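You operate a simulated robot arm through the tools that you are given. There is no shell and no other tool.

You run a simulated two-armed robot. Do the job below in one go: nothing can be reset, and whatever is moved stays where it is left.

JOB
Open the red and blue heater valves, set the heater dial to 80 and start its pump.
Fine: both valves open before the switch goes on; the flow lamp must light.

The check looks at the end state, three seconds after you hand in, the way a careful person would. Anything else that was tipped, shoved, dropped, spilled or broken makes it a failure.

ROBOT AND FRAMES
Two 7-joint arms with fingered hands on one trunk that stands fixed in place. Base frame: the origin is at the foot of the trunk, x ahead of it, y to its left, z up. Units: mm, rad, N and s.
The left shoulder is at [124, 125, 916], the right one opposite. With the tool pointing down near the work surface each hand reaches from about 100 to 800 mm from the base axis, measured 20 degrees to its own side. Payload 3.6 kg a hand.
The TCP of each hand is the grasp point between the finger pads, 30 mm short of the fingertips. In the tool frame z runs along the fingers and y along their closing line. The gripper opens to 104 mm. The gripper's body begins 35 mm behind the TCP. The gripper is a hand of 4 fingers: y runs from the thumb to the fingers, the wrist lies at [-15, -104, -178] in the tool frame, and closing takes about 1.5 s.
Orientation is told as [roll, pitch, yaw] about the base's x, y, z axes, in that order, counted from this pose: with the fingers straight down and the wrist toward the robot, the tool's x, y and z point along [0, 1, 0], [1, 0, 0] and [0, 0, -1] of the base frame.

CONTROLS
- The arms move only by the tool servo_tool. It takes "left_increments", "right_increments" or both (then of equal length, played together; a hand with none holds still); each is one flat list of numbers, 6 for each row, row after row: the shift along the tool's x, y, z in mm, then the turn, a rotation vector about the tool's x, y, z in rad. In form: [tx, ty, tz, wx, wy, wz, tx, ty, tz, wx, wy, wz, ...]. A call has 1 to 20 rows; each row shifts and turns the commanded pose from where the row before left it, along the tool's axes as they then stand. "left_fingers" and "right_fingers" are, for a hand that has rows, the gripper command, from -1 (shut) to 1 (fully open), values between in proportion, set as the call begins (left out, the last holds). A row lasts 0.2 s, in which the tool goes at most 50 mm and 0.15 rad; a call with a longer step from one row to the next is refused whole, and so is a gripper value outside its range. A pose out of reach is approached as far as the arm can. The call stops where the force on the tool passes 50 N (or 10 N more than at its start, if that is more) or the arm is blocked; 0.2 s more then pass. The fingers move at their own pace (about 72 mm/s each) and stop on an object; they squeeze with about 30 N. The grip force told is the motor's: it shows also when the fingers shut on nothing. Time passes only in rows, and 0.2 s behind the last, so rows that do not move let the fingers close. It gives the time, the measured TCP pose, the force on the tool (base axes), the opening and the grip force at its end, in the units of the frame above (readings bear some noise), with the torque about the TCP (base axes, N m) and any sound that the robot's microphone picked up.
- Cameras (640 x 400 px; columns grow to the right, rows downward): "scene" is now at [246.9, -15.5, 1040.1]; the picture's right is [-0.19, -0.98, 0.00], its down [-0.60, 0.11, -0.79] and it looks along [0.78, -0.15, -0.61] (base axes); focal length 214 px, centre (320, 200). "left" rides on the left gripper at [-61, -92, -130] in its tool frame; the picture's right is [-0.81, -0.27, 0.52], its down [0.53, -0.71, 0.46] and it looks along [0.24, 0.64, 0.72] (tool axes); focal length 275 px, centre (320, 200). "right" rides on the right gripper at [61, -92, -130] in its tool frame; the picture's right is [-0.81, 0.28, -0.52], its down [-0.53, -0.71, 0.46] and it looks along [-0.24, 0.64, 0.72] (tool axes); focal length 275 px, centre (320, 200). There is no depth. A picture from a camera that has moved, and an enlarged one, comes with that camera's place and axes in the base frame and with its lens.
- camera(camera): a new picture of that camera. It takes no simulated time.
- raise_lower(by): slides the trunk up (or, below 0, down) by that many mm; the arms and the scene camera ride with it, the base frame stays. It gives what a move gives, with no picture.
- curl_fingers(index, middle, ring, thumb_bend, thumb_turn, hand): sets how far each is bent, from 0 (flat) to 1 (curled in); at 0.3 the hand is open as for a grip, at 0.7 the pads meet at the TCP. One left out holds its place. A second passes; each finger stops where it meets its share of the squeeze, and holds until it gets a number again. A gripper value or a shape takes the hand back. It gives what a move gives, with no picture; readings hold the bend of each and the force on the fingers (four entries, about 0 where the hand has none), thumb and palm. thumb_turn goes from beside the hand (0) to across from the fingers (1), as for a grip.
- preshape(shape, hand): the hand has 4 fingers and takes this shape, open, in about a second: jaw (thumb against the fingers, like two jaws); tri (thumb and two fingers); tip (a fingertip pinch); poke (one finger out to press); point (the index stretched); flat (the hand flat); cup (the hand cupped); fist (a fist). The gripper value then closes the fingers along that shape, each until it touches; the sizes above hold for jaw. It gives what a move gives, with no picture.
- pan_tilt(pan, tilt): turns the head with the scene camera to pan (to the left, within 1.396 rad either way) and tilt (down, from -0.506 to 1.204), counted from straight ahead of the robot. It gives what a move gives.
- enlarge(camera, box): a new picture of the part [left, top, right, bottom] of that camera's present view, enlarged. It takes no simulated time.
- finish_job(): hands the job in; it is judged then, once.

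Nothing tells you positions but the pictures and the camera data. Unless the task says otherwise, let go and move clear before handing in.

The tools are called after "Call:" as name(argument=value, ...) on one line, values as JSON. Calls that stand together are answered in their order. servo_tool: Moves the arms, as the interface text tells. Its arguments: {"type":"object","properties":{"left_increments":{"type":"array","items":{"type":"number"}},"left_fingers":{"type":"number"},"right_increments":{"type":"array","items":{"type":"number"}},"right_fingers":{"type":"number"}},"required":[]} The other tools are called the same way: raise_lower (by) slides the trunk up or down; preshape (shape, hand) gives the hand a shape; curl_fingers (index, middle, ring, thumb_bend, thumb_turn, hand) moves the fingers one by one; pan_tilt (pan, tilt) turns the head that bears the scene camera; camera (camera) takes a picture; enlarge (camera, box) takes an enlarged picture of a part of a camera's view; finish_job () hands the job in.

At the start:

```text
t: 0.0
left_ee_pos: [565.3, 136.5, 932.8]
left_orientation: [0.0, -0.001, 0.0]
left_force: [0.6, 0.6, -0.3]
left_ft_torque: [0.03, 0.0, -0.02]
left_grip_width: 103.9
left_grasp_force: 0.2
left_shape: jaw
left_bend: [0.3, 0.3, 0.3, 0.3, 0.98]
left_finger forces: [0.0, 0.1, 0.0, 0.0, 0.0, 0.0]
right_ee_pos: [482.6, -304.3, 948.8]
right_orientation: [0.002, -0.002, 0.001]
right_force: [0.3, -0.1, 0.4]
right_ft_torque: [0.02, 0.02, -0.02]
right_grip_width: 103.4
right_grasp_force: 0.0
right_shape: jaw
right_bend: [0.3, 0.3, 0.3, 0.3, 0.98]
right_finger forces: [0.0, 0.0, 0.0, 0.0, 0.0, 0.0]
trunk travel left (down, up): [-150.0, 386.0]
head pan, tilt: [-0.188, 0.658]
```

scene: 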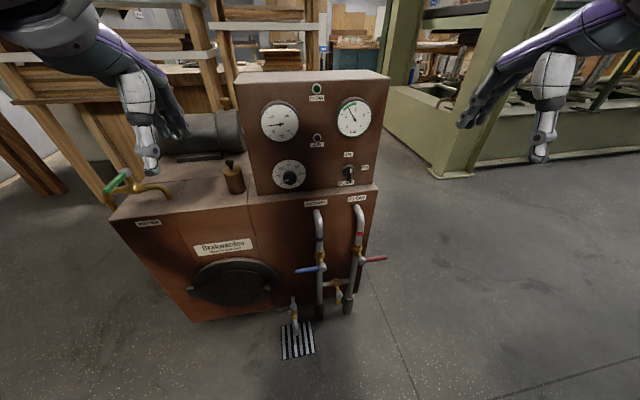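
right: 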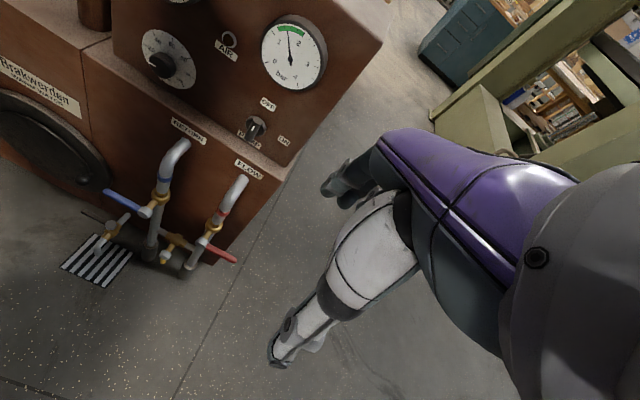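
left: 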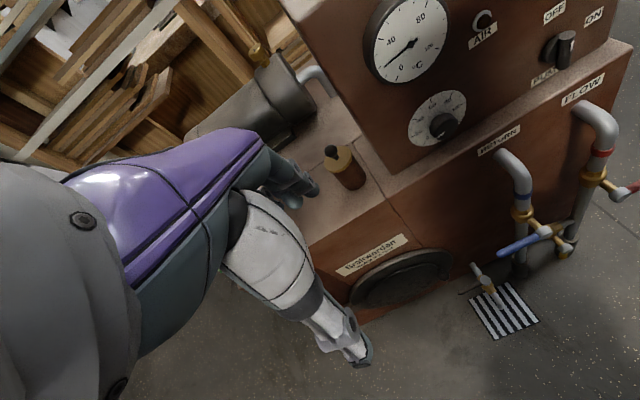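

I see a brown heater console with gauges, a dial, a pump switch, and two pipes with a blue lever (return) and a red lever (flow). First I take closer pictures to locate everything.

Call:
enlarge(camera="scene", box=[230, 60, 400, 200])

Call:
enlarge(camera="scene", box=[270, 180, 410, 330])

Call:
enlarge(camera="right", box=[60, 80, 300, 290])

Call:
enlarge(camera="left", box=[380, 0, 640, 200])

Call:
enlarge(camera="left", box=[440, 120, 640, 350])

Call:
enlarge(camera="right", box=[100, 0, 340, 150])

```text
2.86 times, centred on (315, 130) of scene
camera zoom: at [246.9, -15.5, 1040.1], right [-0.19, -0.98, 0.0], down [-0.6, 0.11, -0.79], along [0.78, -0.15, -0.61], focal length 613 px, centre (334, 400)
```

zoom: 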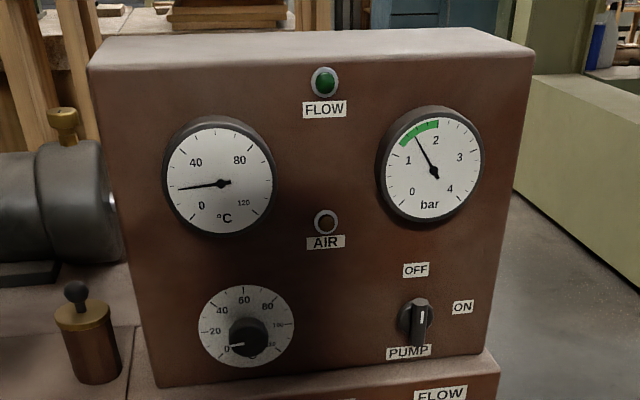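

```text
2.67 times, centred on (340, 255) of scene
camera zoom: at [246.9, -15.5, 1040.1], right [-0.19, -0.98, 0.0], down [-0.6, 0.11, -0.79], along [0.78, -0.15, -0.61], focal length 572 px, centre (267, 53)
```

zoom: 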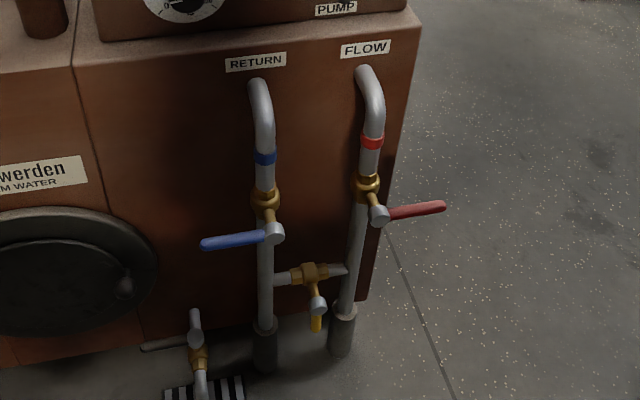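

```text
1.90 times, centred on (180, 185) of right
camera zoom: at [390.7, -244.5, 1079.6], right [0.28, -0.81, 0.52], down [-0.71, -0.53, -0.46], along [0.64, -0.24, -0.72], focal length 524 px, centre (587, 229)
```

zoom: 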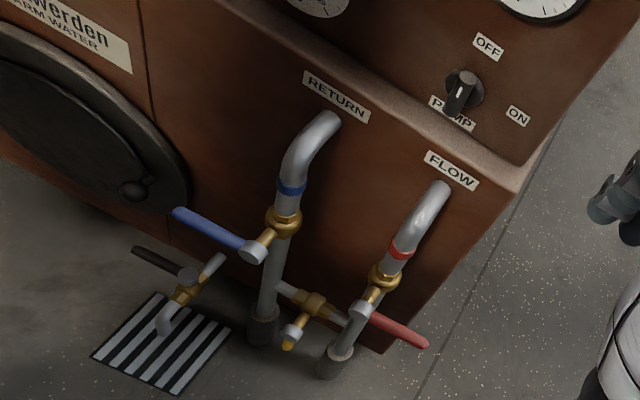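

```text
2.00 times, centred on (510, 100) of left
camera zoom: at [474.1, 75.6, 1064.0], right [-0.27, -0.81, -0.52], down [-0.71, 0.53, -0.46], along [0.64, 0.24, -0.72], focal length 551 px, centre (-60, 400)
```

zoom: 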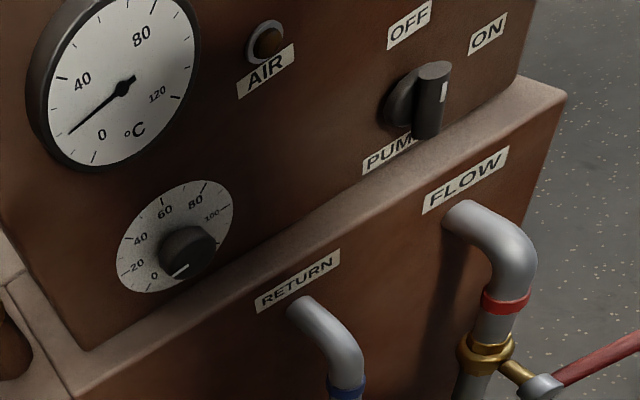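

```text
1.74 times, centred on (540, 235) of left
camera zoom: at [474.1, 75.6, 1064.0], right [-0.27, -0.81, -0.52], down [-0.71, 0.53, -0.46], along [0.64, 0.24, -0.72], focal length 479 px, centre (-63, 139)
```

zoom: 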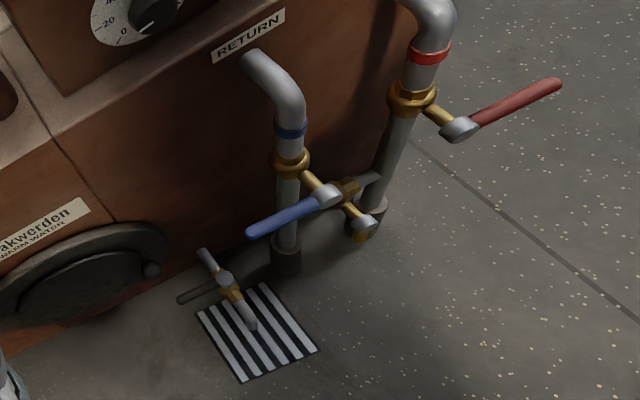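

```text
2.67 times, centred on (220, 75) of right
camera zoom: at [390.7, -244.5, 1079.6], right [0.28, -0.81, 0.52], down [-0.71, -0.53, -0.46], along [0.64, -0.24, -0.72], focal length 734 px, centre (587, 533)
```

zoom: 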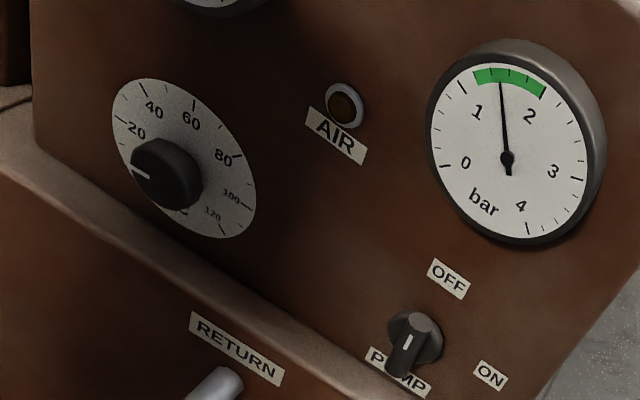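

The red lever hub is near [640,-228,466] with its tip at y≈-309. The blue hub is near [638,-99,466] with its tip at y≈-17. Both levers lie across the pipes, so both valves are closed. The dial is near [777,-29,729] and the pump switch near [776,-200,716]. I'll shape the right hand for poking and swing it forward, in clear air to the right of the console.

Call:
preshape(hand="right", shape="poke")

Call:
servo_tool(right_increments=[0, 7.1, 31.8, -0.1428, 0, 0, 0, 2.5, 32.5, -0.1428, 0, 0, 0, -2.1, 32.5, -0.1428, 0, 0, 0, -6.8, 31.9, -0.1428, 0, 0, 0, -11.2, 30.6, -0.1428, 0, 0, 0, -15.5, 28.7, -0.1428, 0, 0, 0, -19.4, 26.2, -0.1428, 0, 0, 0, -22.9, 23.2, -0.1428, 0, 0, 0, -26, 19.7, -0.1428, 0, 0, 0, -28.5, 15.8, -0.1428, 0, 0, 0, -30.5, 11.6, -0.1428, 0, 0])

Call:
camera(camera="scene")

Call:
camera(camera="right")

```text
t: 0.9
left_ee_pos: [565.3, 137.4, 933.7]
left_orientation: [-0.001, 0.0, 0.0]
left_force: [1.3, -0.3, 0.0]
left_ft_torque: [-0.01, 0.01, 0.05]
left_grip_width: 103.9
left_grasp_force: 0.0
left_shape: jaw
left_bend: [0.3, 0.3, 0.3, 0.3, 0.98]
left_finger forces: [0.0, 0.0, 0.0, 0.1, 0.0, 0.0]
right_ee_pos: [482.5, -304.0, 948.8]
right_orientation: [0.001, 0.0, 0.001]
right_force: [-0.2, -0.2, 1.3]
right_ft_torque: [0.02, 0.0, 0.01]
right_grip_width: 0.0
right_grasp_force: 0.1
right_shape: poke
right_bend: [0.7, 0.7, 0.99, 1.0, 1.0]
right_finger forces: [0.1, 0.0, 0.0, 0.0, 0.0, 0.1]
trunk travel left (down, up): [-150.0, 386.0]
head pan, tilt: [-0.188, 0.658]
```

```text
t: 3.3
left_ee_pos: [565.0, 137.8, 933.6]
left_orientation: [0.0, 0.0, 0.003]
left_force: [-0.3, 0.4, -0.3]
left_ft_torque: [0.0, -0.04, 0.0]
left_grip_width: 103.7
left_grasp_force: 0.0
left_shape: jaw
left_bend: [0.3, 0.3, 0.3, 0.3, 0.98]
left_finger forces: [0.1, 0.0, 0.0, 0.0, 0.0, 0.1]
right_ee_pos: [560.6, -302.7, 597.4]
right_orientation: [1.839, -1.568, -1.836]
right_force: [0.3, 0.6, 0.1]
right_ft_torque: [-0.02, 0.0, -0.03]
right_grip_width: 0.1
right_grasp_force: 0.1
right_shape: poke
right_bend: [0.7, 0.7, 0.99, 1.0, 1.0]
right_finger forces: [0.0, 0.0, 0.0, 0.1, 0.0, 0.1]
trunk travel left (down, up): [-150.0, 386.0]
head pan, tilt: [-0.188, 0.658]
```

```text
taken
camera scene: at [247.0, -15.6, 1040.0], right [-0.19, -0.98, 0.0], down [-0.6, 0.11, -0.79], along [0.78, -0.15, -0.61], focal length 214 px, centre (320, 200)
```

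scene: 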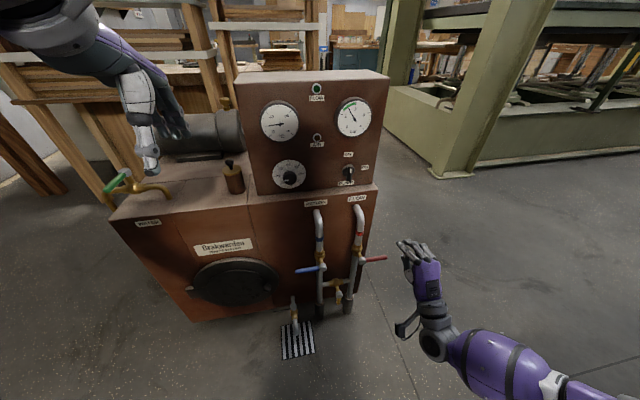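

```text
taken
camera right: at [430.1, -242.5, 506.4], right [-0.52, -0.81, 0.27], down [0.46, -0.53, -0.71], along [0.72, -0.24, 0.64], focal length 275 px, centre (320, 200)
```

right: 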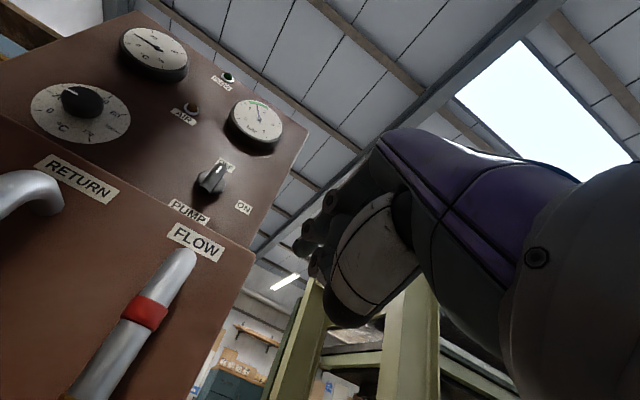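

The right hand now points forward. I look at it closer to see which finger is out.

Call:
enlarge(camera="scene", box=[340, 210, 500, 370])

Call:
enlarge(camera="right", box=[260, 130, 460, 340])

Call:
enlarge(camera="right", box=[10, 10, 290, 240])

```text
2.50 times, centred on (420, 290) of scene
camera zoom: at [247.0, -15.6, 1040.0], right [-0.19, -0.98, 0.0], down [-0.6, 0.11, -0.79], along [0.78, -0.15, -0.61], focal length 536 px, centre (70, -25)
```

zoom: 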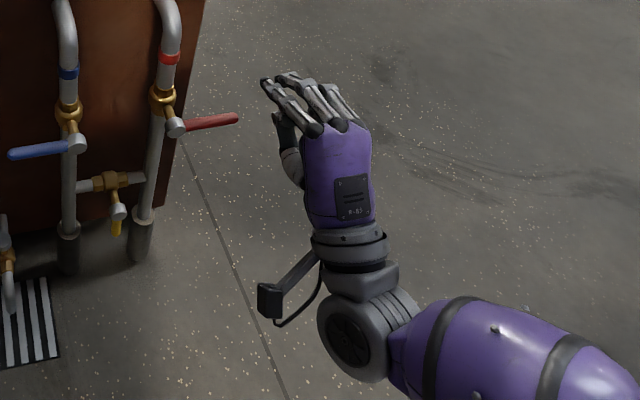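

```text
1.90 times, centred on (360, 235) of right
camera zoom: at [430.1, -242.5, 506.4], right [-0.52, -0.81, 0.27], down [0.46, -0.53, -0.71], along [0.72, -0.24, 0.64], focal length 524 px, centre (244, 133)
```

zoom: 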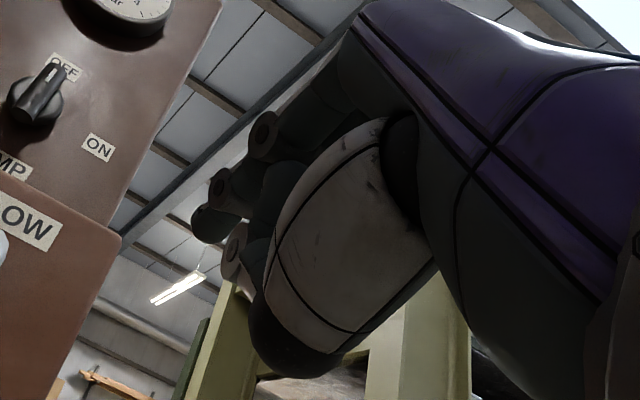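

```text
1.74 times, centred on (150, 125) of right
camera zoom: at [430.1, -242.5, 506.4], right [-0.52, -0.81, 0.27], down [0.46, -0.53, -0.71], along [0.72, -0.24, 0.64], focal length 479 px, centre (616, 330)
```

zoom: 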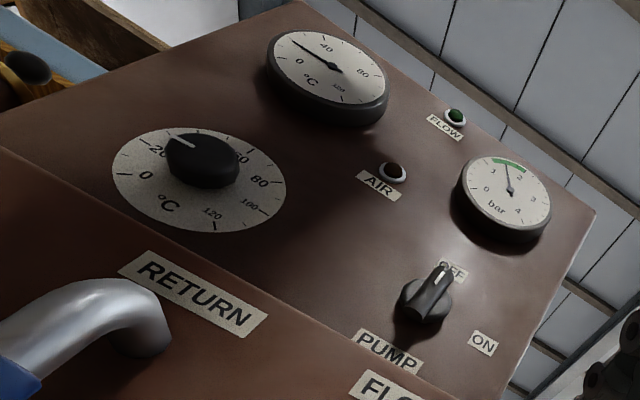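

The hand points forward with two fingers out and the probe tip about 30 mm past the TCP. I lower it to below the red lever's height while still in front of the lever, then look.

Call:
servo_tool(right_increments=[-2, -33, 0, 0, 0, 0, -2, -33, 0, 0, 0, 0, -2, -33, 0, 0, 0, 0, -1, -33, 0, 0, 0, 0, 0, -37, 0, 0, 0, 0])

Call:
enlarge(camera="scene", box=[280, 190, 460, 350])

Call:
camera(camera="right")

```text
t: 4.5
left_ee_pos: [564.9, 136.2, 933.5]
left_orientation: [-0.001, 0.001, 0.001]
left_force: [0.7, 0.2, -0.8]
left_ft_torque: [0.03, -0.02, -0.01]
left_grip_width: 103.6
left_grasp_force: 0.1
left_shape: jaw
left_bend: [0.3, 0.3, 0.3, 0.3, 0.98]
left_finger forces: [0.0, 0.0, 0.1, 0.1, 0.0, 0.0]
right_ee_pos: [561.6, -308.4, 521.5]
right_orientation: [1.458, -1.568, -1.458]
right_force: [0.1, 0.6, 0.8]
right_ft_torque: [-0.01, -0.02, -0.03]
right_grip_width: 0.0
right_grasp_force: 0.0
right_shape: poke
right_bend: [0.7, 0.7, 0.99, 1.0, 1.0]
right_finger forces: [0.1, 0.0, 0.0, 0.0, 0.0, 0.1]
right hand out of reach, approached as far as the arm can: row 3, 4, 5
trunk travel left (down, up): [-150.0, 386.0]
head pan, tilt: [-0.188, 0.658]
```

```text
2.50 times, centred on (370, 270) of scene
camera zoom: at [246.9, -15.5, 1040.1], right [-0.19, -0.98, 0.0], down [-0.6, 0.11, -0.79], along [0.78, -0.15, -0.61], focal length 536 px, centre (195, 25)
```

zoom: 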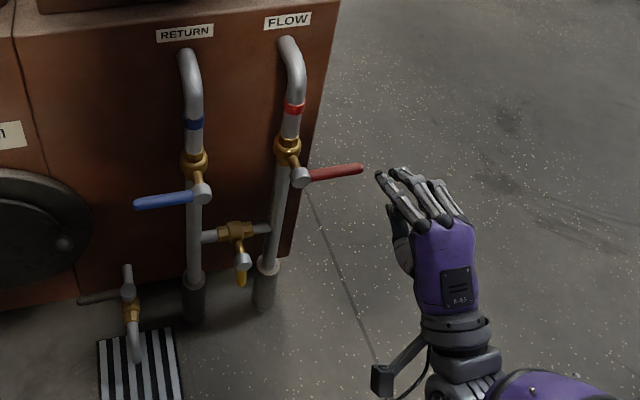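

```text
taken
camera right: at [430.5, -247.5, 430.5], right [-0.52, -0.81, 0.27], down [0.46, -0.53, -0.71], along [0.72, -0.24, 0.64], focal length 275 px, centre (320, 200)
```

right: 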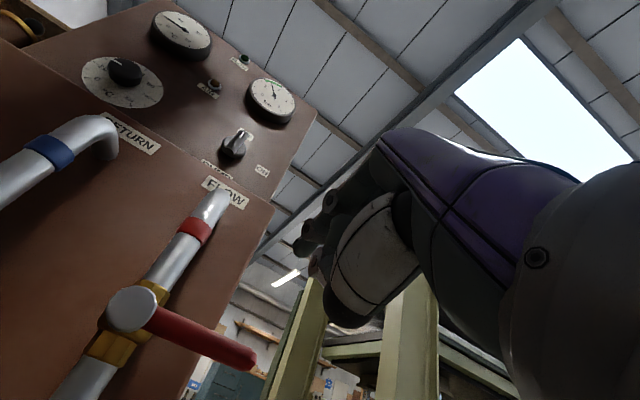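

The arm runs out of reach downward, so I lower the trunk.

Call:
raise_lower(by=-130)

Call:
camera(camera="scene")

Call:
camera(camera="right")

```text
t: 6.1
left_ee_pos: [565.2, 139.1, 804.2]
left_orientation: [0.0, 0.001, 0.002]
left_force: [-0.5, -0.4, -0.4]
left_ft_torque: [-0.03, -0.02, 0.0]
left_grip_width: 103.4
left_grasp_force: 0.0
left_shape: jaw
left_bend: [0.3, 0.3, 0.3, 0.3, 0.98]
left_finger forces: [0.0, 0.0, 0.0, 0.0, 0.0, 0.1]
right_ee_pos: [560.9, -308.3, 391.7]
right_orientation: [1.279, -1.569, -1.276]
right_force: [0.0, 0.2, 1.1]
right_ft_torque: [-0.04, 0.01, 0.05]
right_grip_width: 0.0
right_grasp_force: 0.0
right_shape: poke
right_bend: [0.7, 0.7, 0.99, 1.0, 1.0]
right_finger forces: [0.0, 0.0, 0.0, 0.1, 0.1, 0.0]
trunk travel left (down, up): [-20.0, 516.0]
head pan, tilt: [-0.188, 0.658]
```

```text
taken
camera scene: at [288.7, -15.5, 905.7], right [-0.19, -0.98, 0.0], down [-0.6, 0.11, -0.79], along [0.78, -0.15, -0.61], focal length 214 px, centre (320, 200)
```

scene: 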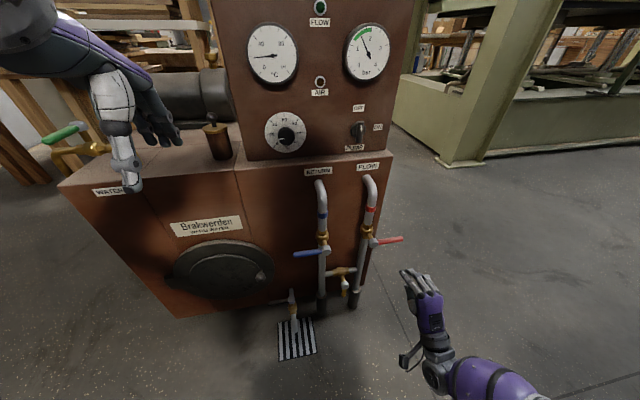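

```text
taken
camera right: at [429.8, -247.9, 300.3], right [-0.52, -0.81, 0.27], down [0.46, -0.53, -0.71], along [0.72, -0.24, 0.64], focal length 275 px, centre (320, 200)
```

right: 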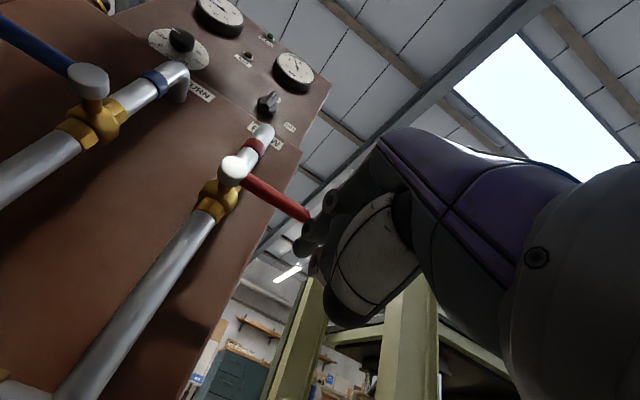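

Lever tip confirmed near [638,-311,460]. I go forward underneath it.

Call:
servo_tool(right_increments=[-1, 33, 0, 0, 0, 0, 0, 0, 25, 0, 0, 0, 0, 0, 25, 0, 0, 0, 0, 0, 20, 0, 0, 0])

Call:
enlarge(camera="scene", box=[280, 160, 460, 340])

Call:
camera(camera="right")

```text
t: 7.1
left_ee_pos: [566.1, 138.1, 803.4]
left_orientation: [0.0, 0.001, 0.001]
left_force: [-0.3, -0.2, -0.2]
left_ft_torque: [0.01, 0.01, 0.0]
left_grip_width: 103.9
left_grasp_force: 0.0
left_shape: jaw
left_bend: [0.3, 0.3, 0.3, 0.3, 0.98]
left_finger forces: [0.0, 0.1, 0.0, 0.0, 0.0, 0.0]
right_ee_pos: [629.2, -309.2, 424.3]
right_orientation: [0.891, -1.569, -0.888]
right_force: [-0.5, 0.2, 0.0]
right_ft_torque: [0.01, 0.03, 0.03]
right_grip_width: 0.1
right_grasp_force: 0.1
right_shape: poke
right_bend: [0.7, 0.7, 0.99, 1.0, 1.0]
right_finger forces: [0.1, 0.1, 0.1, 0.1, 0.1, 0.1]
trunk travel left (down, up): [-20.0, 516.0]
head pan, tilt: [-0.188, 0.658]
```

```text
2.22 times, centred on (370, 250) of scene
camera zoom: at [288.8, -15.5, 905.6], right [-0.19, -0.98, 0.0], down [-0.6, 0.11, -0.79], along [0.78, -0.15, -0.61], focal length 477 px, centre (209, 89)
```

zoom: 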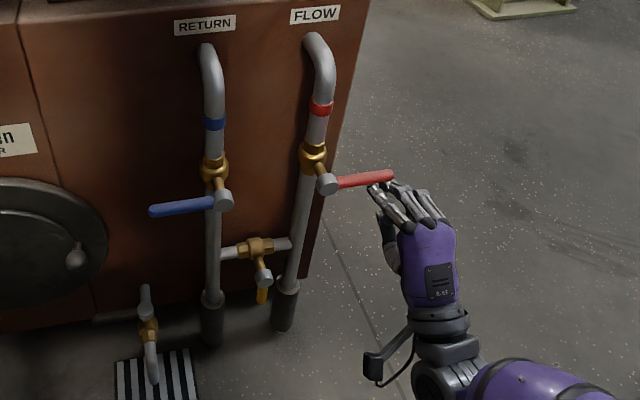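

```text
taken
camera right: at [498.9, -249.3, 333.0], right [-0.52, -0.81, 0.27], down [0.45, -0.53, -0.71], along [0.73, -0.24, 0.64], focal length 275 px, centre (320, 200)
```

right: 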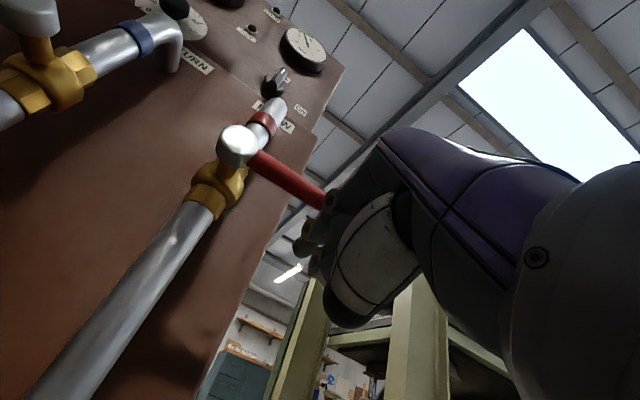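

The fingers are just under the lever tip. I push up gently and watch the force.

Call:
servo_tool(right_increments=[0, 6, 0, 0, 0, 0, 0, 6, 0, 0, 0, 0, 0, 6, 0, 0, 0, 0, 0, 4, 0, 0, 0, 0, 0, 4, 0, 0, 0, 0, 0, 4, 0, 0, 0, 0])

Call:
enlarge(camera="scene", box=[280, 160, 460, 340])

Call:
camera(camera="right")

```text
t: 8.5
left_ee_pos: [565.9, 137.8, 803.4]
left_orientation: [0.0, -0.001, 0.0]
left_force: [0.1, 0.3, -0.6]
left_ft_torque: [0.01, 0.03, 0.03]
left_grip_width: 104.0
left_grasp_force: 0.0
left_shape: jaw
left_bend: [0.3, 0.3, 0.3, 0.3, 0.98]
left_finger forces: [0.0, 0.0, 0.0, 0.0, 0.0, 0.0]
right_ee_pos: [630.7, -308.9, 454.9]
right_orientation: [0.995, -1.57, -0.997]
right_force: [-1.1, -1.5, -1.2]
right_ft_torque: [0.02, -0.04, 0.01]
right_grip_width: 0.0
right_grasp_force: 0.0
right_shape: poke
right_bend: [0.7, 0.7, 0.99, 1.0, 1.0]
right_finger forces: [0.0, 2.2, 0.0, 0.0, 0.0, 0.0]
trunk travel left (down, up): [-20.0, 516.0]
head pan, tilt: [-0.188, 0.658]
```

```text
2.22 times, centred on (370, 250) of scene
camera zoom: at [288.8, -15.6, 905.6], right [-0.19, -0.98, 0.0], down [-0.6, 0.11, -0.79], along [0.78, -0.15, -0.61], focal length 477 px, centre (209, 89)
```

zoom: 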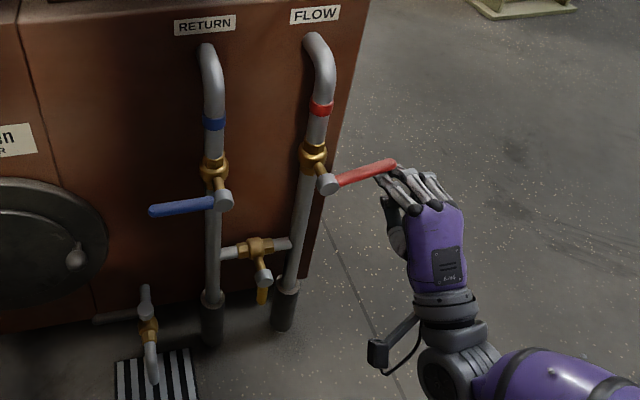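

```text
taken
camera right: at [499.9, -248.7, 363.0], right [-0.52, -0.81, 0.27], down [0.45, -0.53, -0.71], along [0.73, -0.24, 0.64], focal length 275 px, centre (320, 200)
```

right: 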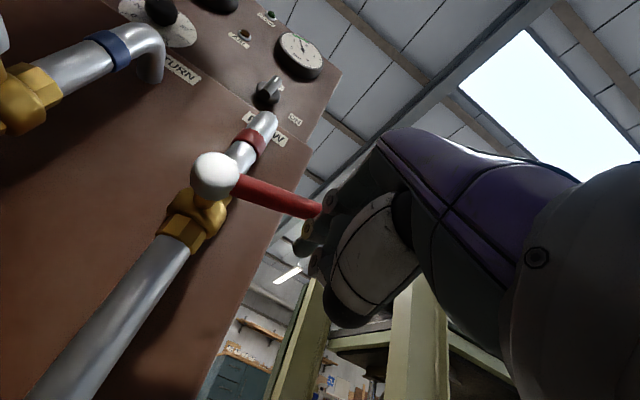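

The lever turns upward with only about 2 N. I continue along the arc.

Call:
servo_tool(right_increments=[1, 9, 0, 0, 0, 0, 1, 9, 0, 0, 0, 0, 2, 9, 0, 0, 0, 0, 6, 8, 0, 0, 0, 0, 6, 8, 0, 0, 0, 0, 6, 8, 0, 0, 0, 0, 8, 3, 0, 0, 0, 0, 8, 3, 0, 0, 0, 0, 8, 3, 0, 0, 0, 0, 5, 2, 0, 0, 0, 0])

Call:
enlarge(camera="scene", box=[280, 160, 460, 340])

Call:
camera(camera="right")

```text
t: 10.7
left_ee_pos: [565.3, 137.5, 803.2]
left_orientation: [-0.001, 0.001, 0.002]
left_force: [-0.4, 0.1, 0.6]
left_ft_torque: [-0.01, 0.01, 0.0]
left_grip_width: 103.8
left_grasp_force: 0.1
left_shape: jaw
left_bend: [0.3, 0.3, 0.3, 0.3, 0.98]
left_finger forces: [0.1, 0.0, 0.0, 0.0, 0.1, 0.1]
right_ee_pos: [631.5, -258.9, 517.4]
right_orientation: [1.09, -1.57, -1.089]
right_force: [-1.4, -2.4, -1.0]
right_ft_torque: [-0.02, -0.01, -0.01]
right_grip_width: 0.1
right_grasp_force: 0.1
right_shape: poke
right_bend: [0.7, 0.7, 0.99, 1.0, 1.0]
right_finger forces: [2.6, 0.1, 0.0, 0.0, 0.0, 0.0]
trunk travel left (down, up): [-20.0, 516.0]
head pan, tilt: [-0.188, 0.658]
```

```text
2.22 times, centred on (370, 250) of scene
camera zoom: at [288.8, -15.6, 905.6], right [-0.19, -0.98, 0.0], down [-0.6, 0.11, -0.79], along [0.78, -0.15, -0.61], focal length 477 px, centre (209, 89)
```

zoom: 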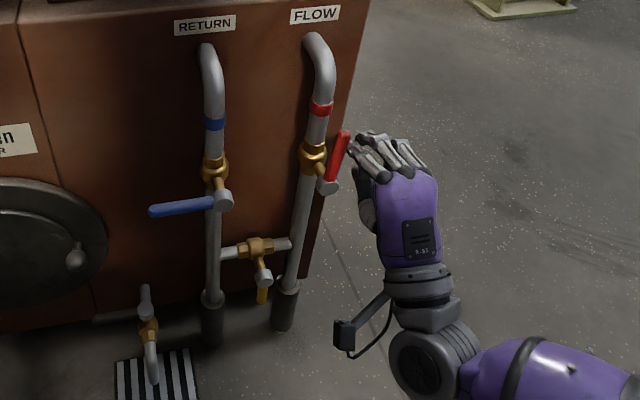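

```text
taken
camera right: at [500.2, -197.9, 425.4], right [-0.52, -0.81, 0.27], down [0.46, -0.53, -0.71], along [0.73, -0.24, 0.64], focal length 275 px, centre (320, 200)
```

right: 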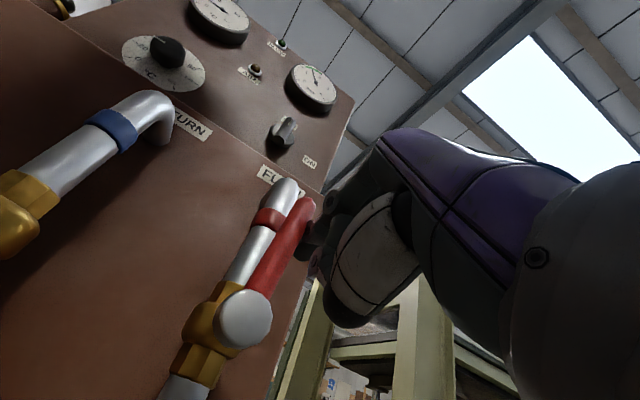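

The red lever is near vertical; I push it on in small steps until it meets its stop.

Call:
servo_tool(right_increments=[3, 0, 0, 0, 0, 0, 3, 0, 0, 0, 0, 0, 3, 0, 0, 0, 0, 0, 3, 0, 0, 0, 0, 0])

Call:
enlarge(camera="right", box=[150, 150, 350, 400])

Call:
enlarge(camera="scene", box=[310, 160, 400, 260])

```text
t: 11.7
left_ee_pos: [564.3, 136.1, 803.5]
left_orientation: [0.002, 0.0, 0.0]
left_force: [0.0, 0.4, 0.0]
left_ft_torque: [0.04, 0.02, -0.06]
left_grip_width: 103.6
left_grasp_force: 0.1
left_shape: jaw
left_bend: [0.3, 0.3, 0.3, 0.3, 0.98]
left_finger forces: [0.1, 0.0, 0.0, 0.1, 0.1, 0.0]
right_ee_pos: [630.2, -250.1, 518.9]
right_orientation: [2.637, -1.566, -2.644]
right_force: [-4.2, -29.9, 6.4]
right_ft_torque: [0.19, -0.05, -0.21]
right_grip_width: 0.0
right_grasp_force: 0.0
right_shape: poke
right_bend: [0.7, 0.7, 0.99, 1.0, 1.0]
right_finger forces: [29.5, 0.1, 0.1, 0.0, 0.0, 0.0]
trunk travel left (down, up): [-20.0, 516.0]
head pan, tilt: [-0.188, 0.658]
```

```text
1.60 times, centred on (250, 275) of right
camera zoom: at [501.3, -188.8, 426.1], right [-0.53, -0.81, 0.27], down [0.45, -0.53, -0.71], along [0.72, -0.25, 0.65], focal length 440 px, centre (432, 80)
```

zoom: 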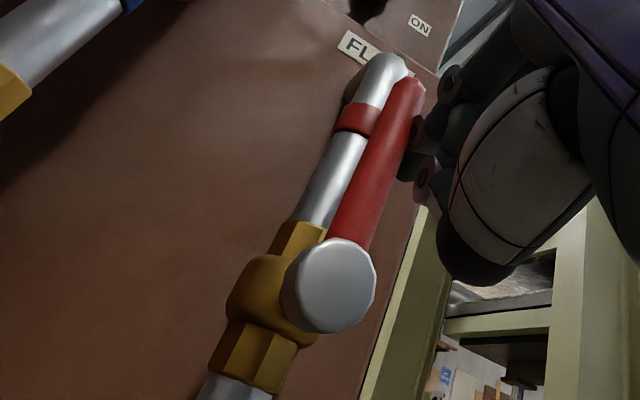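

```text
4.00 times, centred on (355, 210) of scene
camera zoom: at [288.2, -16.7, 905.8], right [-0.19, -0.98, 0.0], down [-0.6, 0.12, -0.79], along [0.78, -0.15, -0.61], focal length 858 px, centre (180, 160)
```

zoom: 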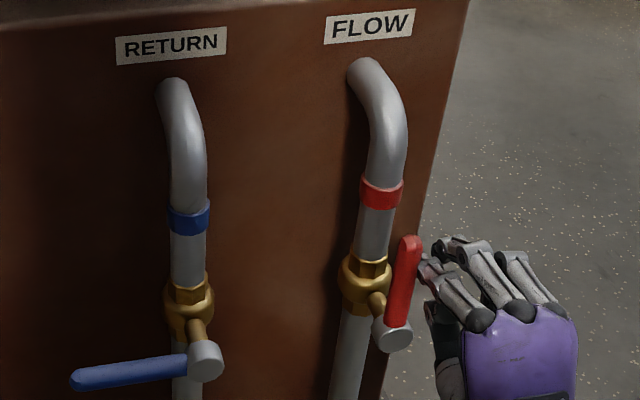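

The red lever is against its stop and parallel to its pipe, so that valve is open. I back the right hand off and bring the left hand, shaped the same, in front of the blue lever.

Call:
preshape(hand="left", shape="poke")

Call:
servo_tool(left_increments=[-12.7, -1.4, 32.7, -0.1428, 0, 0, -12.7, -6.0, 32.2, -0.1428, 0, 0, -12.7, -10.6, 31.0, -0.1428, 0, 0, -12.7, -14.9, 29.2, -0.1428, 0, 0, -12.7, -18.9, 26.8, -0.1428, 0, 0, -12.7, -22.5, 23.8, -0.1428, 0, 0, -12.7, -25.6, 20.4, -0.1428, 0, 0, -12.7, -28.3, 16.5, -0.1428, 0, 0, -12.7, -30.3, 12.3, -0.1428, 0, 0, -12.7, -31.8, 7.9, -0.1428, 0, 0, -12.7, -32.6, 3.3, -0.1428, 0, 0], right_increments=[-10, 0, 0, 0, 0, 0, -10, 0, 0, 0, 0, 0, 0, 0, -30, 0, 0, 0, 0, 0, -30, 0, 0, 0, 0, 0, -30, 0, 0, 0, -20, 0, 0, 0, 0, 0, -20, 0, 0, 0, 0, 0, -20, 0, 0, 0, 0, 0, -10, 0, 0, 0, 0, 0, 0, 0, 0, 0, 0, 0, 0, 0, 0, 0, 0, 0])

Call:
camera(camera="scene")

Call:
camera(camera="left")

```text
t: 12.6
left_ee_pos: [565.8, 136.7, 805.3]
left_orientation: [0.002, -0.001, 0.0]
left_force: [0.2, -0.2, 0.2]
left_ft_torque: [0.0, -0.01, 0.0]
left_grip_width: 0.0
left_grasp_force: 0.0
left_shape: poke
left_bend: [0.7, 0.7, 0.99, 1.0, 1.0]
left_finger forces: [0.1, 0.1, 0.1, 0.0, 0.0, 0.1]
right_ee_pos: [630.2, -249.4, 518.2]
right_orientation: [2.294, -1.564, -2.301]
right_force: [-4.5, -37.2, 7.6]
right_ft_torque: [0.19, -0.09, -0.26]
right_grip_width: 0.1
right_grasp_force: 0.1
right_shape: poke
right_bend: [0.7, 0.7, 0.99, 1.0, 1.0]
right_finger forces: [34.4, 0.0, 0.0, 0.1, 0.0, 0.0]
trunk travel left (down, up): [-20.0, 516.0]
head pan, tilt: [-0.188, 0.658]
```

```text
t: 15.0
left_ee_pos: [555.5, -5.7, 443.0]
left_orientation: [-2.588, -1.567, 2.586]
left_force: [0.2, -0.4, 0.0]
left_ft_torque: [-0.03, 0.0, -0.02]
left_grip_width: 0.2
left_grasp_force: 0.1
left_shape: poke
left_bend: [0.7, 0.7, 0.99, 1.0, 1.0]
left_finger forces: [0.0, 0.1, 0.0, 0.0, 0.1, 0.0]
left hand out of reach, approached as far as the arm can: row 4
right_ee_pos: [541.1, -335.1, 516.0]
right_orientation: [1.18, -1.569, -1.18]
right_force: [0.0, 0.3, -0.7]
right_ft_torque: [0.0, 0.01, 0.0]
right_grip_width: 0.1
right_grasp_force: 0.1
right_shape: poke
right_bend: [0.7, 0.7, 0.99, 1.0, 1.0]
right_finger forces: [0.0, 0.0, 0.1, 0.0, 0.0, 0.0]
trunk travel left (down, up): [-20.0, 516.0]
head pan, tilt: [-0.188, 0.658]
```

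```text
taken
camera scene: at [288.7, -15.3, 905.6], right [-0.19, -0.98, 0.0], down [-0.6, 0.11, -0.79], along [0.78, -0.15, -0.61], focal length 214 px, centre (320, 200)
```

scene: 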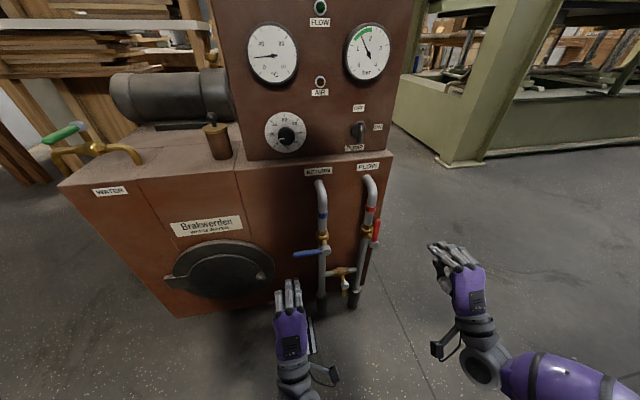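

```text
taken
camera left: at [427.0, -66.5, 351.8], right [0.52, -0.81, -0.27], down [0.46, 0.53, -0.71], along [0.72, 0.24, 0.65], focal length 275 px, centre (320, 200)
```

left: 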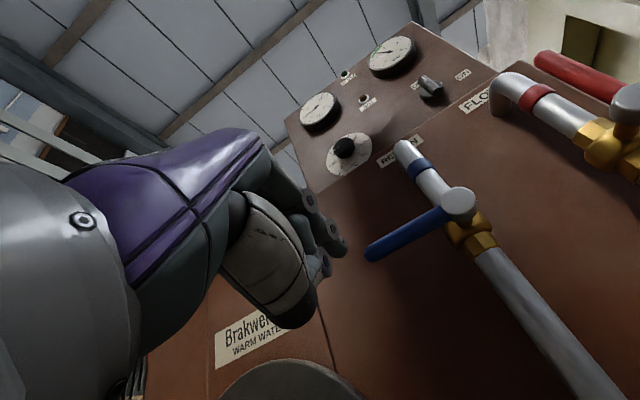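

Left hand is in front of the blue lever. I move under it and test an upward push.

Call:
servo_tool(left_increments=[-7, -20, 0, 0, 0, 0, -7, 0, 25, 0, 0, 0, 0, 0, 25, 0, 0, 0, 0, 0, 24, 0, 0, 0])

Call:
enlarge(camera="scene", box=[230, 190, 400, 350])

Call:
camera(camera="left")

```text
t: 16.0
left_ee_pos: [631.0, -20.0, 422.0]
left_orientation: [-0.358, -1.57, 0.355]
left_force: [0.2, -0.5, 0.5]
left_ft_torque: [0.0, 0.0, -0.03]
left_grip_width: 0.0
left_grasp_force: 0.0
left_shape: poke
left_bend: [0.7, 0.7, 0.99, 1.0, 1.0]
left_finger forces: [0.0, 0.0, 0.0, 0.0, 0.0, 0.1]
right_ee_pos: [540.5, -336.8, 517.1]
right_orientation: [1.301, -1.569, -1.299]
right_force: [0.0, -0.2, 0.0]
right_ft_torque: [0.02, -0.04, 0.0]
right_grip_width: 0.0
right_grasp_force: 0.0
right_shape: poke
right_bend: [0.7, 0.7, 0.99, 1.0, 1.0]
right_finger forces: [0.1, 0.0, 0.0, 0.1, 0.1, 0.0]
trunk travel left (down, up): [-20.0, 516.0]
head pan, tilt: [-0.188, 0.658]
```

```text
2.50 times, centred on (315, 270) of scene
camera zoom: at [288.7, -15.4, 905.6], right [-0.19, -0.98, 0.0], down [-0.6, 0.11, -0.79], along [0.78, -0.15, -0.61], focal length 536 px, centre (332, 25)
```

zoom: 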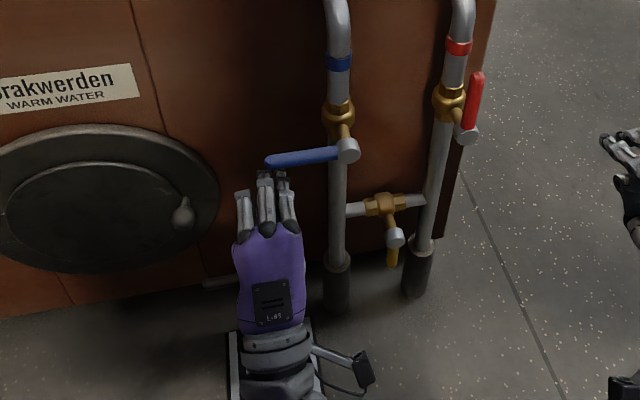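

```text
taken
camera left: at [501.5, -81.0, 330.8], right [0.52, -0.81, -0.28], down [0.45, 0.53, -0.71], along [0.72, 0.24, 0.64], focal length 275 px, centre (320, 200)
```

left: 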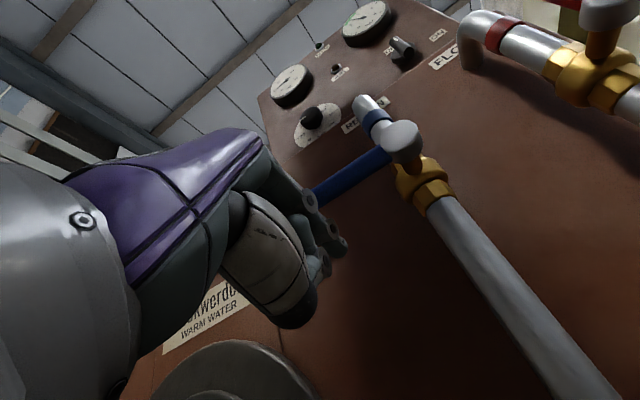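

The fingers are under the blue lever near its tip. I push up gently.

Call:
servo_tool(left_increments=[0, 6, 0, 0, 0, 0, 0, 6, 0, 0, 0, 0, 0, 5, 0, 0, 0, 0, 0, 4, 0, 0, 0, 0, 0, 3, 0, 0, 0, 0, 0, 2, 0, 0, 0, 0])

Call:
enlarge(camera="scene", box=[230, 190, 400, 350])

```text
t: 17.4
left_ee_pos: [631.8, -19.4, 447.7]
left_orientation: [-0.038, -1.568, 0.041]
left_force: [-0.7, 1.6, -0.6]
left_ft_torque: [-0.02, -0.03, 0.03]
left_grip_width: 0.1
left_grasp_force: 0.1
left_shape: poke
left_bend: [0.7, 0.7, 0.99, 1.0, 1.0]
left_finger forces: [0.1, 2.5, 0.0, 0.1, 0.1, 0.0]
right_ee_pos: [540.6, -334.8, 516.4]
right_orientation: [1.169, -1.567, -1.17]
right_force: [-0.7, -0.4, 0.1]
right_ft_torque: [0.01, 0.02, 0.01]
right_grip_width: 0.0
right_grasp_force: 0.0
right_shape: poke
right_bend: [0.7, 0.7, 0.99, 1.0, 1.0]
right_finger forces: [0.1, 0.0, 0.0, 0.1, 0.0, 0.0]
trunk travel left (down, up): [-20.0, 516.0]
head pan, tilt: [-0.188, 0.658]
```

```text
2.50 times, centred on (315, 270) of scene
camera zoom: at [288.9, -15.4, 905.6], right [-0.19, -0.98, 0.0], down [-0.6, 0.11, -0.79], along [0.78, -0.15, -0.61], focal length 536 px, centre (332, 25)
```

zoom: 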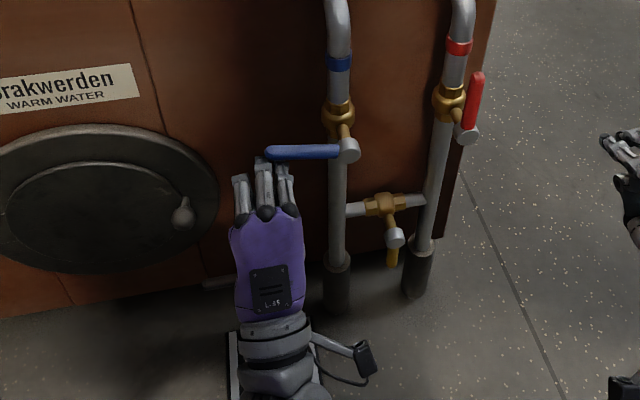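

It moves the same way, with light force. I follow the mirrored arc to vertical.

Call:
servo_tool(left_increments=[0, 7, 0, 0, 0, 0, -1, 9, 0, 0, 0, 0, -1, 9, 0, 0, 0, 0, -2, 9, 0, 0, 0, 0, -6, 8, 0, 0, 0, 0, -6, 8, 0, 0, 0, 0, -6, 8, 0, 0, 0, 0, -8, 3, 0, 0, 0, 0, -8, 3, 0, 0, 0, 0, -8, 3, 0, 0, 0, 0, -5, 2, 0, 0, 0, 0, -3, 0, 0, 0, 0, 0, -3, 0, 0, 0, 0, 0])

Call:
enlarge(camera="scene", box=[230, 150, 400, 310])

Call:
camera(camera="left")

```text
t: 20.2
left_ee_pos: [631.5, -77.6, 517.2]
left_orientation: [-3.113, -1.57, 3.116]
left_force: [-2.0, 2.6, 0.5]
left_ft_torque: [-0.03, -0.01, -0.07]
left_grip_width: 0.0
left_grasp_force: 0.0
left_shape: poke
left_bend: [0.7, 0.7, 0.99, 1.0, 1.0]
left_finger forces: [2.9, 0.1, 0.0, 0.1, 0.0, 0.0]
right_ee_pos: [540.7, -336.2, 517.6]
right_orientation: [1.316, -1.569, -1.315]
right_force: [-0.6, 0.7, 1.3]
right_ft_torque: [-0.04, 0.01, 0.0]
right_grip_width: 0.1
right_grasp_force: 0.0
right_shape: poke
right_bend: [0.7, 0.7, 0.99, 1.0, 1.0]
right_finger forces: [0.0, 0.0, 0.0, 0.0, 0.0, 0.1]
trunk travel left (down, up): [-20.0, 516.0]
head pan, tilt: [-0.188, 0.658]
```

```text
2.50 times, centred on (315, 230) of scene
camera zoom: at [288.7, -15.3, 905.7], right [-0.19, -0.98, 0.0], down [-0.6, 0.11, -0.79], along [0.78, -0.15, -0.61], focal length 536 px, centre (332, 125)
```

zoom: 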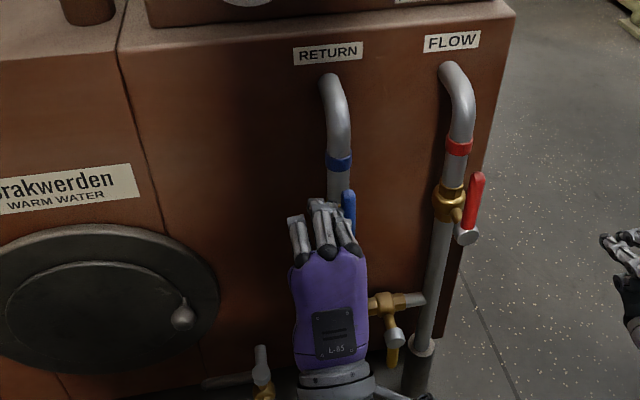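

```text
taken
camera left: at [501.5, -137.9, 426.4], right [0.52, -0.81, -0.27], down [0.46, 0.53, -0.71], along [0.72, 0.24, 0.64], focal length 275 px, centre (320, 200)
```

left: 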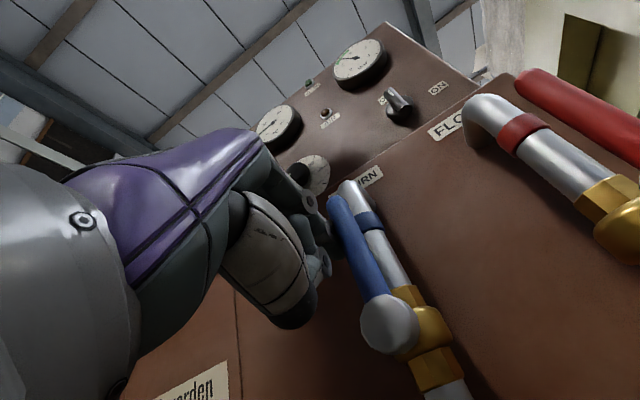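

Nearly vertical. I push on in small steps to the stop.

Call:
servo_tool(left_increments=[-2, 0, 0, 0, 0, 0, -2, 0, 0, 0, 0, 0, -2, 0, 0, 0, 0, 0])

Call:
enlarge(camera="left", box=[280, 150, 480, 400])

```text
t: 21.0
left_ee_pos: [631.7, -79.1, 518.2]
left_orientation: [-2.317, -1.565, 2.326]
left_force: [-7.6, 26.3, 6.5]
left_ft_torque: [-0.21, -0.11, 0.12]
left_grip_width: 0.0
left_grasp_force: 0.0
left_shape: poke
left_bend: [0.7, 0.7, 0.99, 1.0, 1.0]
left_finger forces: [27.4, 0.1, 0.0, 0.1, 0.0, 0.0]
right_ee_pos: [541.0, -335.6, 516.2]
right_orientation: [3.035, -1.569, -3.034]
right_force: [0.1, 0.8, -0.7]
right_ft_torque: [-0.02, 0.01, 0.0]
right_grip_width: 0.0
right_grasp_force: 0.0
right_shape: poke
right_bend: [0.7, 0.7, 0.99, 1.0, 1.0]
right_finger forces: [0.1, 0.0, 0.0, 0.0, 0.0, 0.1]
trunk travel left (down, up): [-20.0, 516.0]
head pan, tilt: [-0.188, 0.658]
```

```text
1.60 times, centred on (380, 275) of left
camera zoom: at [502.6, -141.8, 426.9], right [0.53, -0.81, -0.27], down [0.45, 0.53, -0.71], along [0.72, 0.25, 0.65], focal length 440 px, centre (224, 80)
```

zoom: 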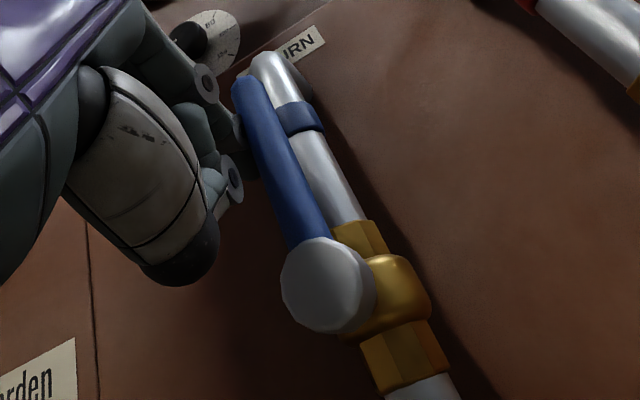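

The blue lever is on its stop and parallel to its pipe, so both valves are open. I back the left hand off and look closely at the dial and switch.

Call:
servo_tool(left_increments=[10, 0, 0, 0, 0, 0, 12, 0, 0, 0, 0, 0, 0, 0, -30, 0, 0, 0, 0, 0, -30, 0, 0, 0, 0, 0, -30, 0, 0, 0, 20, 0, 0, 0, 0, 0, 20, 0, 0, 0, 0, 0])

Call:
pan_tilt(pan=-0.15, tilt=0.4)

Call:
camera(camera="scene")

Call:
camera(camera="left")

Call:
camera(camera="right")

```text
t: 22.6
left_ee_pos: [542.0, -20.4, 516.5]
left_orientation: [-0.322, -1.57, 0.321]
left_force: [-0.9, 0.3, -0.7]
left_ft_torque: [-0.05, 0.03, 0.01]
left_grip_width: 0.0
left_grasp_force: 0.1
left_shape: poke
left_bend: [0.7, 0.7, 0.99, 1.0, 1.0]
left_finger forces: [0.1, 0.0, 0.1, 0.0, 0.1, 0.1]
right_ee_pos: [541.3, -335.3, 516.9]
right_orientation: [1.308, -1.569, -1.307]
right_force: [0.9, 0.0, 0.9]
right_ft_torque: [0.03, -0.01, 0.03]
right_grip_width: 0.1
right_grasp_force: 0.1
right_shape: poke
right_bend: [0.7, 0.7, 0.99, 1.0, 1.0]
right_finger forces: [0.0, 0.0, 0.1, 0.0, 0.0, 0.0]
trunk travel left (down, up): [-20.0, 516.0]
head pan, tilt: [-0.188, 0.658]
```

```text
t: 23.4
left_ee_pos: [541.4, -19.9, 515.8]
left_orientation: [0.213, -1.571, -0.213]
left_force: [-0.3, 1.2, -0.3]
left_ft_torque: [-0.02, 0.01, 0.0]
left_grip_width: 0.3
left_grasp_force: 0.1
left_shape: poke
left_bend: [0.7, 0.7, 0.99, 1.0, 1.0]
left_finger forces: [0.0, 0.1, 0.0, 0.0, 0.1, 0.1]
right_ee_pos: [540.8, -335.5, 516.5]
right_orientation: [1.252, -1.568, -1.252]
right_force: [0.2, -0.9, -0.1]
right_ft_torque: [-0.02, -0.03, -0.04]
right_grip_width: 0.1
right_grasp_force: 0.1
right_shape: poke
right_bend: [0.7, 0.7, 0.99, 1.0, 1.0]
right_finger forces: [0.0, 0.0, 0.0, 0.0, 0.0, 0.0]
trunk travel left (down, up): [-20.0, 516.0]
head pan, tilt: [-0.15, 0.4]
```

```text
taken
camera scene: at [295.4, -13.0, 928.8], right [-0.15, -0.99, 0.0], down [-0.39, 0.06, -0.92], along [0.91, -0.14, -0.39], focal length 214 px, centre (320, 200)
```

scene: 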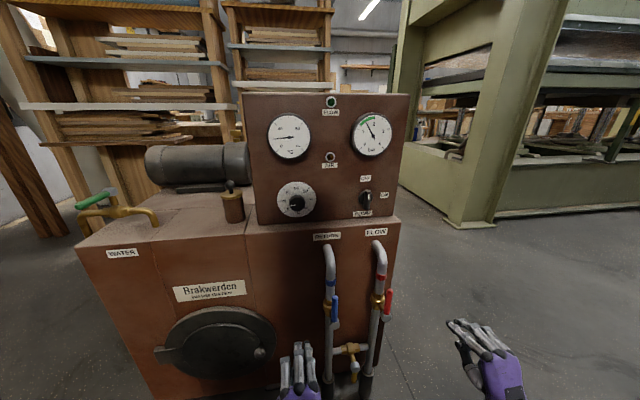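

```text
taken
camera left: at [411.7, -82.3, 425.8], right [0.52, -0.81, -0.28], down [0.45, 0.53, -0.71], along [0.72, 0.24, 0.64], focal length 275 px, centre (320, 200)
```

left: 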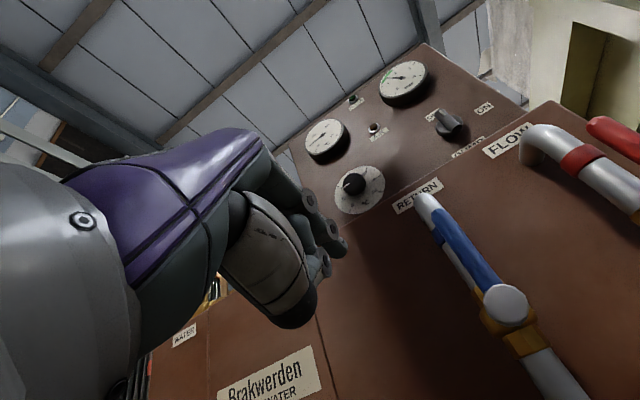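

```text
taken
camera right: at [410.2, -275.8, 424.6], right [-0.52, -0.81, 0.27], down [0.46, -0.53, -0.71], along [0.72, -0.24, 0.64], focal length 275 px, centre (320, 200)
```

right: 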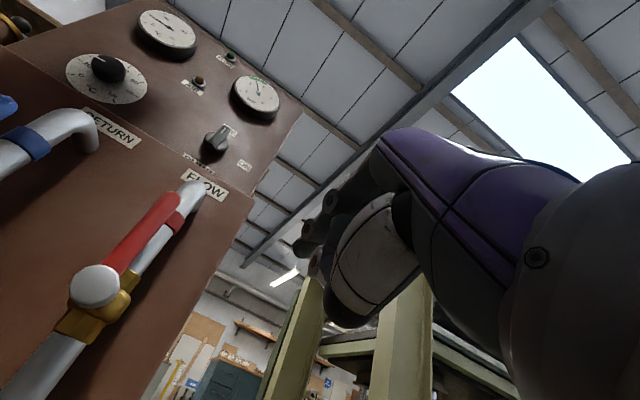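

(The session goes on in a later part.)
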